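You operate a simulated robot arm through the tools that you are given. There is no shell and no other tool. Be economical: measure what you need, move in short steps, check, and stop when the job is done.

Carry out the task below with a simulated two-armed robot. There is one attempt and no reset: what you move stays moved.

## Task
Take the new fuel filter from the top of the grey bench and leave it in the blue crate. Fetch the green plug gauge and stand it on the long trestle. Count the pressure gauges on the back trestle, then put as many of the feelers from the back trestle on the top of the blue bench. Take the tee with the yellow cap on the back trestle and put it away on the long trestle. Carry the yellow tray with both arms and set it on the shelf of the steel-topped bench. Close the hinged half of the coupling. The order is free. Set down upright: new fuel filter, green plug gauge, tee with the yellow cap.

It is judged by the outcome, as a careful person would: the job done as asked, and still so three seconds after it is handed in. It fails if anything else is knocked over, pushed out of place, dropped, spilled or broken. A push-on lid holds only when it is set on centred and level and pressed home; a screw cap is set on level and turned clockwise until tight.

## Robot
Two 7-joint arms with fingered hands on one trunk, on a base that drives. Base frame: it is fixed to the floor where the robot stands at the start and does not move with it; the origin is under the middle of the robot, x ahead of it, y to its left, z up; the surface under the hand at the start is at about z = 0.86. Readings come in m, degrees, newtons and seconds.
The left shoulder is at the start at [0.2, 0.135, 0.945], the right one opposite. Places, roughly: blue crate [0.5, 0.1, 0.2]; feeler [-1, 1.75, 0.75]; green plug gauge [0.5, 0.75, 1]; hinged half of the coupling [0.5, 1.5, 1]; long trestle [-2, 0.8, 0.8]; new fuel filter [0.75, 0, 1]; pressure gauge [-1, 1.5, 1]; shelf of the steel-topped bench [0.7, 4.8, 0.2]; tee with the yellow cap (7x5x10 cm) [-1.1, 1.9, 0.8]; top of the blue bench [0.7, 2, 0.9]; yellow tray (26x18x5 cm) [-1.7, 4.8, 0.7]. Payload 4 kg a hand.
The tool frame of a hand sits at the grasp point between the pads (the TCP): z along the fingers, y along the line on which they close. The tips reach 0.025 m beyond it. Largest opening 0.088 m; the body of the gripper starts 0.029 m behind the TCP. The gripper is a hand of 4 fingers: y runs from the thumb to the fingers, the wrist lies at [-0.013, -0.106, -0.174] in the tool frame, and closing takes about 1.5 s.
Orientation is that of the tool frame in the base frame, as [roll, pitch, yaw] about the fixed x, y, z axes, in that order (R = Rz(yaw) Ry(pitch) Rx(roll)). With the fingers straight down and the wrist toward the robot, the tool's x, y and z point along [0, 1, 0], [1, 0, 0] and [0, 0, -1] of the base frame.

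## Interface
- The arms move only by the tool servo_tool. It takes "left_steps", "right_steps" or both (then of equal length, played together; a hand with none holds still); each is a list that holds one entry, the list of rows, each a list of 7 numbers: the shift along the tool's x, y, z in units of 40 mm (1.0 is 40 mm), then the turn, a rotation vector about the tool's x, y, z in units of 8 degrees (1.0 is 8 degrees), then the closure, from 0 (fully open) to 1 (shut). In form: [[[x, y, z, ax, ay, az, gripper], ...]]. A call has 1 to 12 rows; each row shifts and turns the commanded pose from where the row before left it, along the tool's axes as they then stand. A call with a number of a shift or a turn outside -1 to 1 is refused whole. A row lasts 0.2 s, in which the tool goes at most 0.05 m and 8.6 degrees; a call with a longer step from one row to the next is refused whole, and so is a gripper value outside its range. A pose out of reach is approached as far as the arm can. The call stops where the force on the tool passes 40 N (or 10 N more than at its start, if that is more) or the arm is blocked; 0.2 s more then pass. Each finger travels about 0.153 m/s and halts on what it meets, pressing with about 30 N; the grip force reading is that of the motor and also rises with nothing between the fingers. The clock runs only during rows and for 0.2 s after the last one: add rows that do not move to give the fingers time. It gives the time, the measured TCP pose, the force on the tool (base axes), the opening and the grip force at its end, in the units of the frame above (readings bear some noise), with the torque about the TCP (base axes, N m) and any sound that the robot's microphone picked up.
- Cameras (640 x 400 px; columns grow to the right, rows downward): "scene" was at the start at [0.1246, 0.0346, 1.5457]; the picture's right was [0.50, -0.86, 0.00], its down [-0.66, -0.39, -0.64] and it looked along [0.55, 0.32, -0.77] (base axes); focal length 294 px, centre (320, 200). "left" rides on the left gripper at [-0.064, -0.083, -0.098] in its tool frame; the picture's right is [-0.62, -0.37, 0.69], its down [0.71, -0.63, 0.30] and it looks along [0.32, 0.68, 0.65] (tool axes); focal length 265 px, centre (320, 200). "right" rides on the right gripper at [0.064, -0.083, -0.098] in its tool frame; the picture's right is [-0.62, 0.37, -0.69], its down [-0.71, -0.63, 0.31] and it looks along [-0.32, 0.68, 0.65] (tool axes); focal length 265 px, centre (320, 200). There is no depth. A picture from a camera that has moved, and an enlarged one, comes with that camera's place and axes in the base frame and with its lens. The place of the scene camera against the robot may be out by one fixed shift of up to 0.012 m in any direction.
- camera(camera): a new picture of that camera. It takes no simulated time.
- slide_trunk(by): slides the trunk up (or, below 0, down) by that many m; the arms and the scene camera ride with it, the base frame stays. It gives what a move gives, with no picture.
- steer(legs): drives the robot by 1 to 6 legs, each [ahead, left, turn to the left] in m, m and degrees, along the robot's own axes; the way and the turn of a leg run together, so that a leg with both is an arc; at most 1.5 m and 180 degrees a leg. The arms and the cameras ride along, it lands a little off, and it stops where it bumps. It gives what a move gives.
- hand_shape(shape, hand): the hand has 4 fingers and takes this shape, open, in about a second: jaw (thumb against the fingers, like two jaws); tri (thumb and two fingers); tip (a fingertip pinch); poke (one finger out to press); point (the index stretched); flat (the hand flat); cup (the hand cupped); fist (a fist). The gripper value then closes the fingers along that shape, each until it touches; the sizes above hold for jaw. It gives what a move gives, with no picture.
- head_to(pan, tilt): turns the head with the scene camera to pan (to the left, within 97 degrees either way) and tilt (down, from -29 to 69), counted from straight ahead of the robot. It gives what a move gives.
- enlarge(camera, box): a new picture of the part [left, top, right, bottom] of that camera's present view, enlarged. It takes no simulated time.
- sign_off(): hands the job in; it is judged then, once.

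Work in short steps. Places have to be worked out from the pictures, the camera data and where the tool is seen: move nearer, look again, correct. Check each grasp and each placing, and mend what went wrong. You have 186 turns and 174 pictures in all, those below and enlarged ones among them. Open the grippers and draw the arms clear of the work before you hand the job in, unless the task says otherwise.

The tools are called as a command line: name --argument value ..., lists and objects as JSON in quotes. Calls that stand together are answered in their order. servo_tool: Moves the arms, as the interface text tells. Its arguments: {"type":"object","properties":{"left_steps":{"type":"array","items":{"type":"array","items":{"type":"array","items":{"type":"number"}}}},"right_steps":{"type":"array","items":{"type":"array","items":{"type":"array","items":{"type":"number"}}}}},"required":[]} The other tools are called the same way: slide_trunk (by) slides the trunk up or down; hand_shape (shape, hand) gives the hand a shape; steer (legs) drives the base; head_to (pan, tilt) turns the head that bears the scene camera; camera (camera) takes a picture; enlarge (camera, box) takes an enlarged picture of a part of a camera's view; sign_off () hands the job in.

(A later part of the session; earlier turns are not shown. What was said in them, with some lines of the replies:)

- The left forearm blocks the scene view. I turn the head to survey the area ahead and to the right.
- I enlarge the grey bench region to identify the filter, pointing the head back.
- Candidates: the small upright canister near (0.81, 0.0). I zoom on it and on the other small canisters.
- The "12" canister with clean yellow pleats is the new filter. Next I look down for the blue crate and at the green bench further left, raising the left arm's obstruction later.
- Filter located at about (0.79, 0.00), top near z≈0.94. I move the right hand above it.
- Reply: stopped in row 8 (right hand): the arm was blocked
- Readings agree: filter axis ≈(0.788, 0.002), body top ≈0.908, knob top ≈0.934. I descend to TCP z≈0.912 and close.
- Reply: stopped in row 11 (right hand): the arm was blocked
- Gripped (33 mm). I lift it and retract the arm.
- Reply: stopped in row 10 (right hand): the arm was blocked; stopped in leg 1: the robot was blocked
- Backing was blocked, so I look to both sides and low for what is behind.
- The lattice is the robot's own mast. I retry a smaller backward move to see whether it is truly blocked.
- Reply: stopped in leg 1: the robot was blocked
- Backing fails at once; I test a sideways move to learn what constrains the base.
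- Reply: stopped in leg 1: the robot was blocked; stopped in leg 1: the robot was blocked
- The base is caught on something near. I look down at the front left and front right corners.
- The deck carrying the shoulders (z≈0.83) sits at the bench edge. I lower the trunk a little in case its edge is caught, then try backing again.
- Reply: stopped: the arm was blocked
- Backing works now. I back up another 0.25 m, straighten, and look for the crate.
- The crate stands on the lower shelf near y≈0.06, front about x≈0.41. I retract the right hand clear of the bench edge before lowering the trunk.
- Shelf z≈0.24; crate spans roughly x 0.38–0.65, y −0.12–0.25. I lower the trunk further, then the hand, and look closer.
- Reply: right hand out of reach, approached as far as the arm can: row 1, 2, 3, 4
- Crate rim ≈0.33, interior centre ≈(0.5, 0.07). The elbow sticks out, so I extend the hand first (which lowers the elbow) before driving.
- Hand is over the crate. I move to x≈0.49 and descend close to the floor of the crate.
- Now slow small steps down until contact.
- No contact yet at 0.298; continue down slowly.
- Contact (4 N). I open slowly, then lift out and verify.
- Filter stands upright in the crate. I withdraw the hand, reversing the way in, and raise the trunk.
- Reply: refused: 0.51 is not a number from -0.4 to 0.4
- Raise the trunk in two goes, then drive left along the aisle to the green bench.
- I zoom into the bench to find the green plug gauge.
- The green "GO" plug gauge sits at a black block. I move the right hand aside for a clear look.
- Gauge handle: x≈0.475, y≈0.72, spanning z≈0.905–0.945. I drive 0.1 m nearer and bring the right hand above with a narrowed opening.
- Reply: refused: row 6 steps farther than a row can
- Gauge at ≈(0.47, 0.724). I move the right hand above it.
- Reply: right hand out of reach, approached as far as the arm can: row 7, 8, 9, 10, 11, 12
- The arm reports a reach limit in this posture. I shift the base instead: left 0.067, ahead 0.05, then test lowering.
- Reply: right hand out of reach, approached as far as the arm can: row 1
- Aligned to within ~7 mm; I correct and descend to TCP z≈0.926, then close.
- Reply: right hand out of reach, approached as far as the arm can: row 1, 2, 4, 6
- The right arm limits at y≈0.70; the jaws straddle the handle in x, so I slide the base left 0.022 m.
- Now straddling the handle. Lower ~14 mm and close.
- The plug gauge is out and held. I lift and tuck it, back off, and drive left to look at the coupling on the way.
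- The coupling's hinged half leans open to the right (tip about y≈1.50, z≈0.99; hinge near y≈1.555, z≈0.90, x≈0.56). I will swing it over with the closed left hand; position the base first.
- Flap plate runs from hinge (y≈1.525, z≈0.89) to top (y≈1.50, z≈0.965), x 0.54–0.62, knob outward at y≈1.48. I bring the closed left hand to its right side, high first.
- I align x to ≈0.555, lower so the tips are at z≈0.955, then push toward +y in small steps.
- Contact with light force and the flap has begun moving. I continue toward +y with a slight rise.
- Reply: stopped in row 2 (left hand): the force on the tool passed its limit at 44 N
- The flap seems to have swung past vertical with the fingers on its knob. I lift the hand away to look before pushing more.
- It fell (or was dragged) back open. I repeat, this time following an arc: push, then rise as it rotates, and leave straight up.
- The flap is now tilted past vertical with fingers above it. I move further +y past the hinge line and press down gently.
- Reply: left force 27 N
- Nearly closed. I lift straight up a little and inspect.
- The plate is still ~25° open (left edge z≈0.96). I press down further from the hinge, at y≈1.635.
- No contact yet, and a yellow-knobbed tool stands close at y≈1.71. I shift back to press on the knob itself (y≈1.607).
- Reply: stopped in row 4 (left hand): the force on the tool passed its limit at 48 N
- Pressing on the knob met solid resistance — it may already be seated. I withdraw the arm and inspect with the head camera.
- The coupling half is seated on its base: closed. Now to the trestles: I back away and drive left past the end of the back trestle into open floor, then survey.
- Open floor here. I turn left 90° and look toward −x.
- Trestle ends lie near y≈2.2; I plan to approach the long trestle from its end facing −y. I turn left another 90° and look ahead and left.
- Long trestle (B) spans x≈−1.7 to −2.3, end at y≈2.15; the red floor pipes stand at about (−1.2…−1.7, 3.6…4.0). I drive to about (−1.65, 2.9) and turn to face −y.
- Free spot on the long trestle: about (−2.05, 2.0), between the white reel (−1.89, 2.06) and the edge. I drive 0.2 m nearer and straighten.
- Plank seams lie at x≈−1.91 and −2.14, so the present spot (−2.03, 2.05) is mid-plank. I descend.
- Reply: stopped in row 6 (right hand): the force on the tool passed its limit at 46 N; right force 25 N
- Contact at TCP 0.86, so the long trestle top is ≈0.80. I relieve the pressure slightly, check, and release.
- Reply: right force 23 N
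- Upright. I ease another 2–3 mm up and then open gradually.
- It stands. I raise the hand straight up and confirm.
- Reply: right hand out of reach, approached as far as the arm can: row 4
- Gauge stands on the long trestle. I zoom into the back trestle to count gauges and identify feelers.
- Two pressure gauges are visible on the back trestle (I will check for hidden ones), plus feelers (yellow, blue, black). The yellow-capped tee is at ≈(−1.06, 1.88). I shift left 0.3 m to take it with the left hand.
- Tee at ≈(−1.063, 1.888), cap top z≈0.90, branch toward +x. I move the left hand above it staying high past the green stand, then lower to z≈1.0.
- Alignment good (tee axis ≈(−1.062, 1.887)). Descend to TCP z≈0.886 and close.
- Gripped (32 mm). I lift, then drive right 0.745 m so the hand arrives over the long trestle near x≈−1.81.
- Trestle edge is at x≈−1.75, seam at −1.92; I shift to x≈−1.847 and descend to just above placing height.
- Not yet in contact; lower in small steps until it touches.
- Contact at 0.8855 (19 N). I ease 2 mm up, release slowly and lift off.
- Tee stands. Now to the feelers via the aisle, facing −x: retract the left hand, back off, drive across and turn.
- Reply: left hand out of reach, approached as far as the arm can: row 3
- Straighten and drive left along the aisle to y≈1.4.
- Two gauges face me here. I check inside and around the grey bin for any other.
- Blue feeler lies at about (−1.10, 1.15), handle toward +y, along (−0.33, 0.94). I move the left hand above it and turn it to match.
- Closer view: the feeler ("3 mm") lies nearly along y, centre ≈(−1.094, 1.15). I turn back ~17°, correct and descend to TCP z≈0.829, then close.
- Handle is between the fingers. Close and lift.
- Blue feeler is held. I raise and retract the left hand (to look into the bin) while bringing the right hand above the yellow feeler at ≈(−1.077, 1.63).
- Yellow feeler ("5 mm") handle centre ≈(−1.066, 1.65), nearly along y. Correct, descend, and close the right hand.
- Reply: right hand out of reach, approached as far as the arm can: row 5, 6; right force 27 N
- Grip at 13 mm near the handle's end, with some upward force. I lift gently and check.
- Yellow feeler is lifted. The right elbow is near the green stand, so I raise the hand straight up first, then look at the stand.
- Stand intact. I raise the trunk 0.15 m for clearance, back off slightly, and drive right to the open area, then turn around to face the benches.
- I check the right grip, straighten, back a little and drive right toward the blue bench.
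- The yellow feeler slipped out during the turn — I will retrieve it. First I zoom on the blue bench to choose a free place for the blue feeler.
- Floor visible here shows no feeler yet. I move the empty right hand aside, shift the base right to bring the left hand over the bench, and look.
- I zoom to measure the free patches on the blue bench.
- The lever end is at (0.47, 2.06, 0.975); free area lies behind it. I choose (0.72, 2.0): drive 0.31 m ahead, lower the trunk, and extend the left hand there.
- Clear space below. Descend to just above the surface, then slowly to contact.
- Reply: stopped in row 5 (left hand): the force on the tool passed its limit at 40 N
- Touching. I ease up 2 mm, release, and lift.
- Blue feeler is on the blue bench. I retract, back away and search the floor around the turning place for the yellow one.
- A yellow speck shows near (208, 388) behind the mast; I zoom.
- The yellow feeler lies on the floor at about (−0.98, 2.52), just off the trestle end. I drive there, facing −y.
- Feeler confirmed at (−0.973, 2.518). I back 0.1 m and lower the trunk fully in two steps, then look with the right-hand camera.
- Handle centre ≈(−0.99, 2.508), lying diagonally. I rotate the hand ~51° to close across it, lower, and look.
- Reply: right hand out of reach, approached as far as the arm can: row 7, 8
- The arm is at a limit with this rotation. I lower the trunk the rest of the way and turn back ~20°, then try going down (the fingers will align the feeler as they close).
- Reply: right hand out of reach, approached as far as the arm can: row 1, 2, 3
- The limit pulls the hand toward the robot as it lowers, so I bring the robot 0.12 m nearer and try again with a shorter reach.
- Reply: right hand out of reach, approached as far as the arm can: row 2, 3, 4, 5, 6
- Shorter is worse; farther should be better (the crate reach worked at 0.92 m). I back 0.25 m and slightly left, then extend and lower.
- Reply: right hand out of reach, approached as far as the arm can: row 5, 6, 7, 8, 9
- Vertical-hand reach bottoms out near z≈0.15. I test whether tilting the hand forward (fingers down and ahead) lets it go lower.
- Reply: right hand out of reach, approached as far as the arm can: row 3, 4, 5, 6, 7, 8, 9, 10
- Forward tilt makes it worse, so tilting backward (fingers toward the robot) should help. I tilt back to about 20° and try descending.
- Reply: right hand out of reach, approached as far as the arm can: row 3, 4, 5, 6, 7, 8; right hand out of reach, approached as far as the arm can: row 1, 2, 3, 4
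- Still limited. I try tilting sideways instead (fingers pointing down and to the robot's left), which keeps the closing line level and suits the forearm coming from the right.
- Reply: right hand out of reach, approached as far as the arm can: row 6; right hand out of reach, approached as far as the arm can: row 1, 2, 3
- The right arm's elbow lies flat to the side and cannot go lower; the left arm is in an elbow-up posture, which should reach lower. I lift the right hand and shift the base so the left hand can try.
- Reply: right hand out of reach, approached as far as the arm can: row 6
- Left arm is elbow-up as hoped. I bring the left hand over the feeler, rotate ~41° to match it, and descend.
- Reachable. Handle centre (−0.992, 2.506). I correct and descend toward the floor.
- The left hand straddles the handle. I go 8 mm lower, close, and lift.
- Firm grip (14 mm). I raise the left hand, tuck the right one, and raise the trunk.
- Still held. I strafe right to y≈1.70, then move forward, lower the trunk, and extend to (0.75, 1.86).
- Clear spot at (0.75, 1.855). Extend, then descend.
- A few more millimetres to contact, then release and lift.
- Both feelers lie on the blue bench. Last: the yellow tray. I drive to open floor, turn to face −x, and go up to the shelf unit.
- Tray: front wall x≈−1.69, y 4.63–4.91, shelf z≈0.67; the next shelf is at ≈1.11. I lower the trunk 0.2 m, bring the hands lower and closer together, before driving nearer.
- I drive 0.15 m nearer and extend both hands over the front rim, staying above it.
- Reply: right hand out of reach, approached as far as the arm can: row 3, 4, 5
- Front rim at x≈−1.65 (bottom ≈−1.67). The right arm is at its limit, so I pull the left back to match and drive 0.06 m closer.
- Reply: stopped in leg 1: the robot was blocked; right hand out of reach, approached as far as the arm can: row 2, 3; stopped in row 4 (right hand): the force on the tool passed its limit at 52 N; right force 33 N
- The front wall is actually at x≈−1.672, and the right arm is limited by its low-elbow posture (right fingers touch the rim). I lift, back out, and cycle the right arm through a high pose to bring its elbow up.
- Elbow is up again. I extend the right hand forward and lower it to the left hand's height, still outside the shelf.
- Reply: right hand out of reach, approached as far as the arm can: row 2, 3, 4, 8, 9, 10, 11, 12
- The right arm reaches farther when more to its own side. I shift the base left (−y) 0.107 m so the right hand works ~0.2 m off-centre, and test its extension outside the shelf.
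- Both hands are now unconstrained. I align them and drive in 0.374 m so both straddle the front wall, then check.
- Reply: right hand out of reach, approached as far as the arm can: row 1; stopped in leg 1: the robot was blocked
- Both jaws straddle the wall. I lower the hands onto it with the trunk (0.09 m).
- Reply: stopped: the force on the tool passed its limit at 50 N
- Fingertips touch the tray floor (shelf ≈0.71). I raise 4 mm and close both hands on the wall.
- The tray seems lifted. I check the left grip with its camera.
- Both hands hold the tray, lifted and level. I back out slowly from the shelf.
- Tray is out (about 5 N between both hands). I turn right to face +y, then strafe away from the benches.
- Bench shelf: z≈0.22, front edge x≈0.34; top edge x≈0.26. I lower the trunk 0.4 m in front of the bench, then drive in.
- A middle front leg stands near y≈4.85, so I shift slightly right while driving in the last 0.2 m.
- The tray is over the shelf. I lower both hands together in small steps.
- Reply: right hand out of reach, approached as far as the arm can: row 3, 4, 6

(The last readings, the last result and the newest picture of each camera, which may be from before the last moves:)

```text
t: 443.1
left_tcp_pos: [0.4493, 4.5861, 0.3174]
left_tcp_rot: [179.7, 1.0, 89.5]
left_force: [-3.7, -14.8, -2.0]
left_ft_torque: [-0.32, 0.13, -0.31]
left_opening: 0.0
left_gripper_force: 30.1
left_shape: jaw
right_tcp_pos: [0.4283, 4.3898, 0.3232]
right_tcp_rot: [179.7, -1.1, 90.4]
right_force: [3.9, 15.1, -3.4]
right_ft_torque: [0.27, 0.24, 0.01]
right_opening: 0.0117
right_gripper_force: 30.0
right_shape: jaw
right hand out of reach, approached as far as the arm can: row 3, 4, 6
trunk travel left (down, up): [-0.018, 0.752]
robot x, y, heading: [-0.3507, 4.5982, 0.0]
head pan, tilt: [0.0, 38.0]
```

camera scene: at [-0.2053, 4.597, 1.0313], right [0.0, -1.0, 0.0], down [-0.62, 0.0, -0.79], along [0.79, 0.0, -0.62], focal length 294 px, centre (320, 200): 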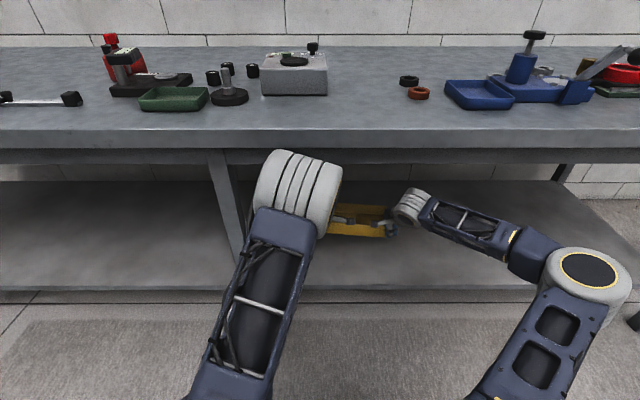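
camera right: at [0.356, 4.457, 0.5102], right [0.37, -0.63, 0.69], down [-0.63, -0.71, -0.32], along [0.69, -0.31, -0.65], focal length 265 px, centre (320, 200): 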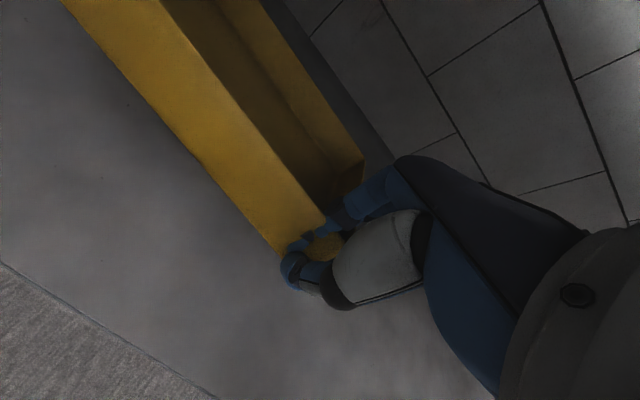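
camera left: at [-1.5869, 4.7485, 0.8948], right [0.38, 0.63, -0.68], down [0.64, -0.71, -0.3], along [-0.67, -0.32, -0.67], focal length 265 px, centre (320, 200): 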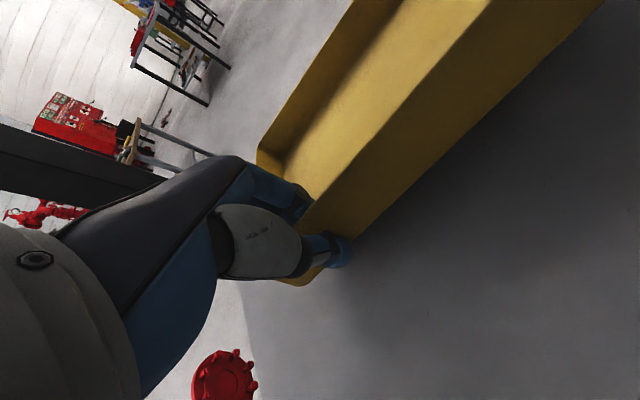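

The right arm nears its limit. I use the last of the trunk travel, retract both hands 0.04 m toward the robot (still over the shelf), and continue down.

slide_trunk --by -0.017

servo_tool --left_steps '[[[0, -0.5, 0, 0, 0, 0, 1], [0, -0.6, 0, 0, 0, 0, 1], [0, 0, 0.3, 0, 0, 0, 1], [0, 0, 0.3, 0, 0, 0, 1], [0, 0, 0.2, 0, 0, 0, 1], [0, 0, 0, 0, 0, 0, 1]]]' --right_steps '[[[0.12, -0.4, 0, 0, 0, 0, 1], [0, -0.5, 0, 0, 0, 0, 1], [0, 0, 0.3, 0, 0, 0, 1], [0, 0, 0.4, 0, 0, 0, 1], [0, 0, 0.25, 0, 0, 0, 1], [0, 0, 0, 0, 0, 0, 1]]]'

camera --camera "right"

```text
t: 443.8
left_tcp_pos: [0.45, 4.5882, 0.3012]
left_tcp_rot: [179.7, 1.0, 89.5]
left_force: [-3.5, -20.1, 0.3]
left_ft_torque: [-0.42, 0.04, -0.32]
left_opening: 0.0001
left_gripper_force: 30.1
left_shape: jaw
right_tcp_pos: [0.4288, 4.3904, 0.3047]
right_tcp_rot: [179.7, -1.1, 90.2]
right_force: [3.7, 20.6, -3.9]
right_ft_torque: [0.28, -0.04, 0.1]
right_opening: 0.0116
right_gripper_force: 30.3
right_shape: jaw
trunk travel left (down, up): [-0.001, 0.769]
robot x, y, heading: [-0.3527, 4.6, 0.2]
head pan, tilt: [0.0, 38.0]
```

```text
t: 445.2
left_tcp_pos: [0.4047, 4.5892, 0.2699]
left_tcp_rot: [179.8, 0.7, 89.7]
left_force: [-1.0, -5.1, -3.2]
left_ft_torque: [-0.08, -0.01, -0.13]
left_opening: 0.0001
left_gripper_force: 30.5
left_shape: jaw
right_tcp_pos: [0.392, 4.393, 0.2673]
right_tcp_rot: [179.6, -0.9, 90.0]
right_force: [0.5, 6.1, 1.6]
right_ft_torque: [0.08, -0.19, 0.06]
right_opening: 0.0113
right_gripper_force: 30.0
right_shape: jaw
trunk travel left (down, up): [-0.001, 0.769]
robot x, y, heading: [-0.3507, 4.5993, -0.1]
head pan, tilt: [0.0, 38.0]
```

```text
9 pictures are left
camera right: at [0.3082, 4.4553, 0.3674], right [0.36, -0.63, 0.69], down [-0.63, -0.71, -0.32], along [0.69, -0.31, -0.65], focal length 265 px, centre (320, 200)
```

right: 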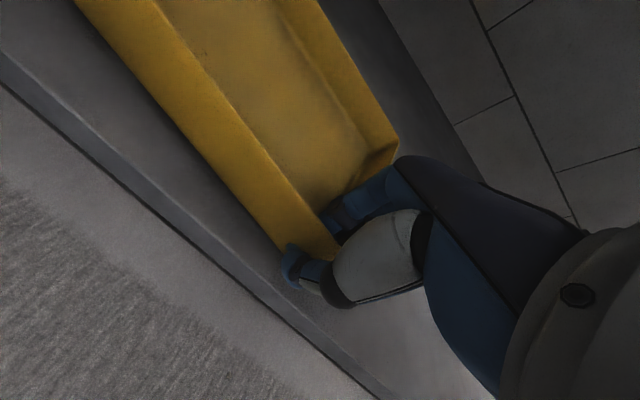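

Great progress (TCP ≈0.268; light contact on the right). Continue in small steps.

servo_tool --left_steps '[[[0, 0, 0.12, 0, 0, 0, 1], [0, 0, 0.12, 0, 0, 0, 1], [0, 0, 0.1, 0, 0, 0, 1], [0, 0, 0, 0, 0, 0, 1]]]' --right_steps '[[[0, 0, 0.08, 0, 0, 0, 1], [0, 0, 0.08, 0, 0, 0, 1], [0, 0, 0.1, 0, 0, 0, 1], [0, 0, 0, 0, 0, 0, 1]]]'

camera --camera "left"

```text
t: 446.2
left_tcp_pos: [0.4056, 4.5883, 0.2571]
left_tcp_rot: [179.8, 0.8, 89.6]
left_force: [0.4, 0.1, 0.0]
left_ft_torque: [-0.01, -0.1, -0.11]
left_opening: 0.0002
left_gripper_force: 30.0
left_shape: jaw
right_tcp_pos: [0.3926, 4.3922, 0.2566]
right_tcp_rot: [179.6, -0.9, 90.0]
right_force: [0.5, -1.4, -0.8]
right_ft_torque: [-0.1, -0.18, 0.07]
right_opening: 0.011
right_gripper_force: 30.2
right_shape: jaw
trunk travel left (down, up): [-0.001, 0.769]
robot x, y, heading: [-0.3494, 4.6001, -0.0]
head pan, tilt: [0.0, 38.0]
```

```text
8 pictures are left
camera left: at [0.3208, 4.5256, 0.3555], right [-0.37, -0.63, -0.69], down [-0.62, 0.71, -0.32], along [0.69, 0.31, -0.66], focal length 265 px, centre (320, 200)
```

left: 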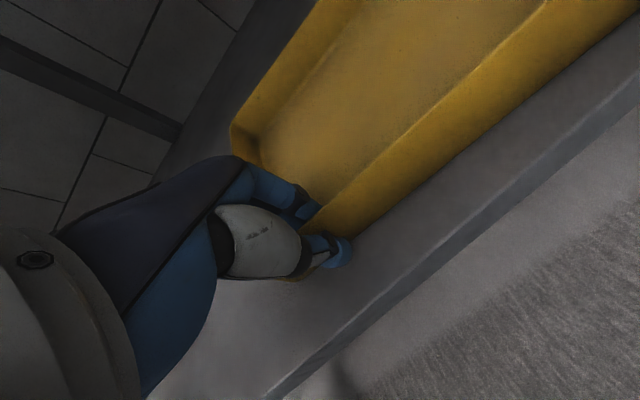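

The tray's weight is now on the shelf (hands carry nearly nothing). I go 3 mm lower and open both hands slowly.

servo_tool --left_steps '[[[0, 0, 0.08, 0, 0, 0, 1], [0, 0, 0, 0, 0, 0, 1], [0, 0, 0, 0, 0, 0, 0.8], [0, 0, 0, 0, 0, 0, 0.6], [0, 0, 0, 0, 0, 0, 0.4], [0, 0, 0, 0, 0, 0, 0.3], [0, 0, 0, 0, 0, 0, 0.2], [0, 0, 0, 0, 0, 0, 0.2]]]' --right_steps '[[[0, 0, 0.08, 0, 0, 0, 1], [0, 0, 0, 0, 0, 0, 1], [0, 0, 0, 0, 0, 0, 0.8], [0, 0, 0, 0, 0, 0, 0.6], [0, 0, 0, 0, 0, 0, 0.4], [0, 0, 0, 0, 0, 0, 0.3], [0, 0, 0, 0, 0, 0, 0.2], [0, 0, 0, 0, 0, 0, 0.2]]]'

servo_tool --left_steps '[[[0, 0, -0.4, 0, 0, 0, 0.2], [0, 0, -0.6, 0, 0, 0, 0.2], [0, 0, -0.8, 0, 0, 0, 0.2], [0, 0, -0.8, 0, 0, 0, 0], [0, 0, 0, 0, 0, 0, 0]]]' --right_steps '[[[0, 0, -0.4, 0, 0, 0, 0.2], [0, 0, -0.6, 0, 0, 0, 0.2], [0, 0, -0.8, 0, 0, 0, 0.2], [0, 0, -0.8, 0, 0, 0, 0], [0, 0, 0, 0, 0, 0, 0]]]'

camera --camera "right"

```text
t: 448.0
left_tcp_pos: [0.4066, 4.5879, 0.2547]
left_tcp_rot: [179.6, 1.0, 89.7]
left_force: [-8.5, -0.6, 28.5]
left_ft_torque: [-0.19, -0.67, -0.07]
left_opening: 0.0619
left_gripper_force: 0.1
left_shape: jaw
right_tcp_pos: [0.3933, 4.395, 0.2556]
right_tcp_rot: [179.6, -1.0, 90.2]
right_force: [-1.7, -1.8, 0.1]
right_ft_torque: [0.01, 0.03, -0.05]
right_opening: 0.0702
right_gripper_force: 0.1
right_shape: jaw
trunk travel left (down, up): [-0.001, 0.769]
robot x, y, heading: [-0.3522, 4.5989, 0.2]
head pan, tilt: [0.0, 38.0]
```

```text
t: 449.2
left_tcp_pos: [0.4036, 4.588, 0.3535]
left_tcp_rot: [179.8, 0.8, 89.5]
left_force: [-0.5, 0.7, -0.2]
left_ft_torque: [0.0, 0.01, 0.02]
left_opening: 0.0878
left_gripper_force: 0.0
left_shape: jaw
right_tcp_pos: [0.3906, 4.3913, 0.3581]
right_tcp_rot: [179.6, -1.0, 90.1]
right_force: [-0.1, 0.0, 0.1]
right_ft_torque: [0.02, 0.02, -0.01]
right_opening: 0.0879
right_gripper_force: 0.1
right_shape: jaw
trunk travel left (down, up): [-0.001, 0.769]
robot x, y, heading: [-0.354, 4.5998, 0.1]
head pan, tilt: [0.0, 38.0]
```

```text
7 pictures are left
camera right: at [0.3066, 4.4538, 0.4577], right [0.36, -0.63, 0.68], down [-0.63, -0.71, -0.32], along [0.69, -0.31, -0.65], focal length 265 px, centre (320, 200)
```

right: 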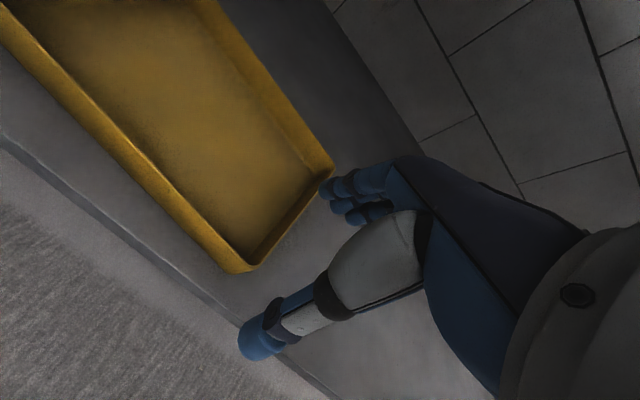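

The tray rests flat on the shelf. I back away clear of the bench and take a confirming look.

steer --legs '[[-0.5, 0, 0]]'

slide_trunk --by 0.3

camera --camera "scene"

```text
t: 452.2
left_tcp_pos: [-0.1106, 4.5897, 0.3531]
left_tcp_rot: [179.8, 0.9, 89.6]
left_force: [0.1, 0.6, -0.7]
left_ft_torque: [0.02, -0.01, -0.04]
left_opening: 0.0879
left_gripper_force: 0.2
left_shape: jaw
right_tcp_pos: [-0.1238, 4.3929, 0.3574]
right_tcp_rot: [179.7, -1.0, 90.2]
right_force: [-0.1, 0.2, 0.0]
right_ft_torque: [-0.02, 0.0, 0.01]
right_opening: 0.0879
right_gripper_force: 0.0
right_shape: jaw
trunk travel left (down, up): [-0.001, 0.769]
robot x, y, heading: [-0.865, 4.5993, 0.1]
head pan, tilt: [0.0, 38.0]
```

```text
t: 455.2
left_tcp_pos: [-0.1103, 4.5894, 0.6538]
left_tcp_rot: [179.8, 0.9, 89.8]
left_force: [0.0, -0.3, -0.4]
left_ft_torque: [0.03, -0.02, 0.04]
left_opening: 0.0876
left_gripper_force: 0.1
left_shape: jaw
right_tcp_pos: [-0.1232, 4.3927, 0.6569]
right_tcp_rot: [179.5, -1.1, 90.3]
right_force: [0.2, -0.1, -0.3]
right_ft_torque: [0.02, 0.02, 0.02]
right_opening: 0.0878
right_gripper_force: 0.1
right_shape: jaw
trunk travel left (down, up): [-0.301, 0.469]
robot x, y, heading: [-0.8675, 4.6019, 0.1]
head pan, tilt: [0.0, 38.0]
```

```text
6 pictures are left
camera scene: at [-0.7194, 4.5969, 1.3143], right [0.0, -1.0, 0.0], down [-0.62, 0.0, -0.79], along [0.79, 0.0, -0.62], focal length 294 px, centre (320, 200)
```

scene: 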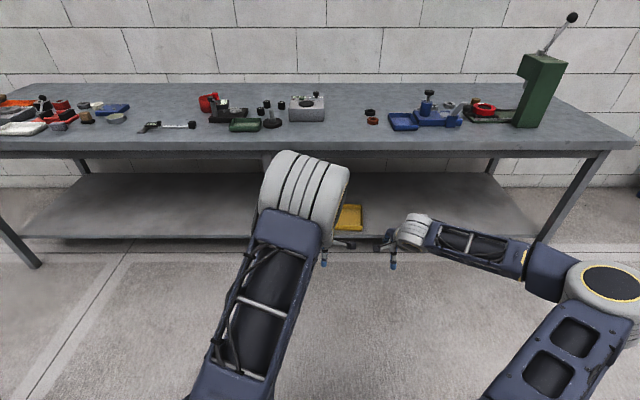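

The tray is on the shelf, both grippers are open, and the arms are clear of everything. All the other items were seen in place earlier, so I hand the job in.

sign_off

```text
The job is handed in.
```

I finished every task and handed the job in. One feeler was dropped along the way: the yellow 5 mm feeler slipped onto the floor during a turn, and I picked it up and put it on the blue bench.

- **New fuel filter:** it stands upright in the blue crate.
- **Green plug gauge:** it stands on the long trestle.
- **Feelers:** I counted two pressure gauges on the back trestle, so the 3 mm and 5 mm feelers are on top of the blue bench. I never saw the whole floor of the grey bin there; the part I saw held no gauges.
- **Tee with the yellow cap:** it stands upright on the long trestle.
- **Yellow tray:** I carried it with both arms, and it lies flat on the shelf of the steel-topped bench.
- **Coupling:** the hinged half is closed onto its base.

I did not look again at the earlier placements just before handing in; each was seen in place when I made it.
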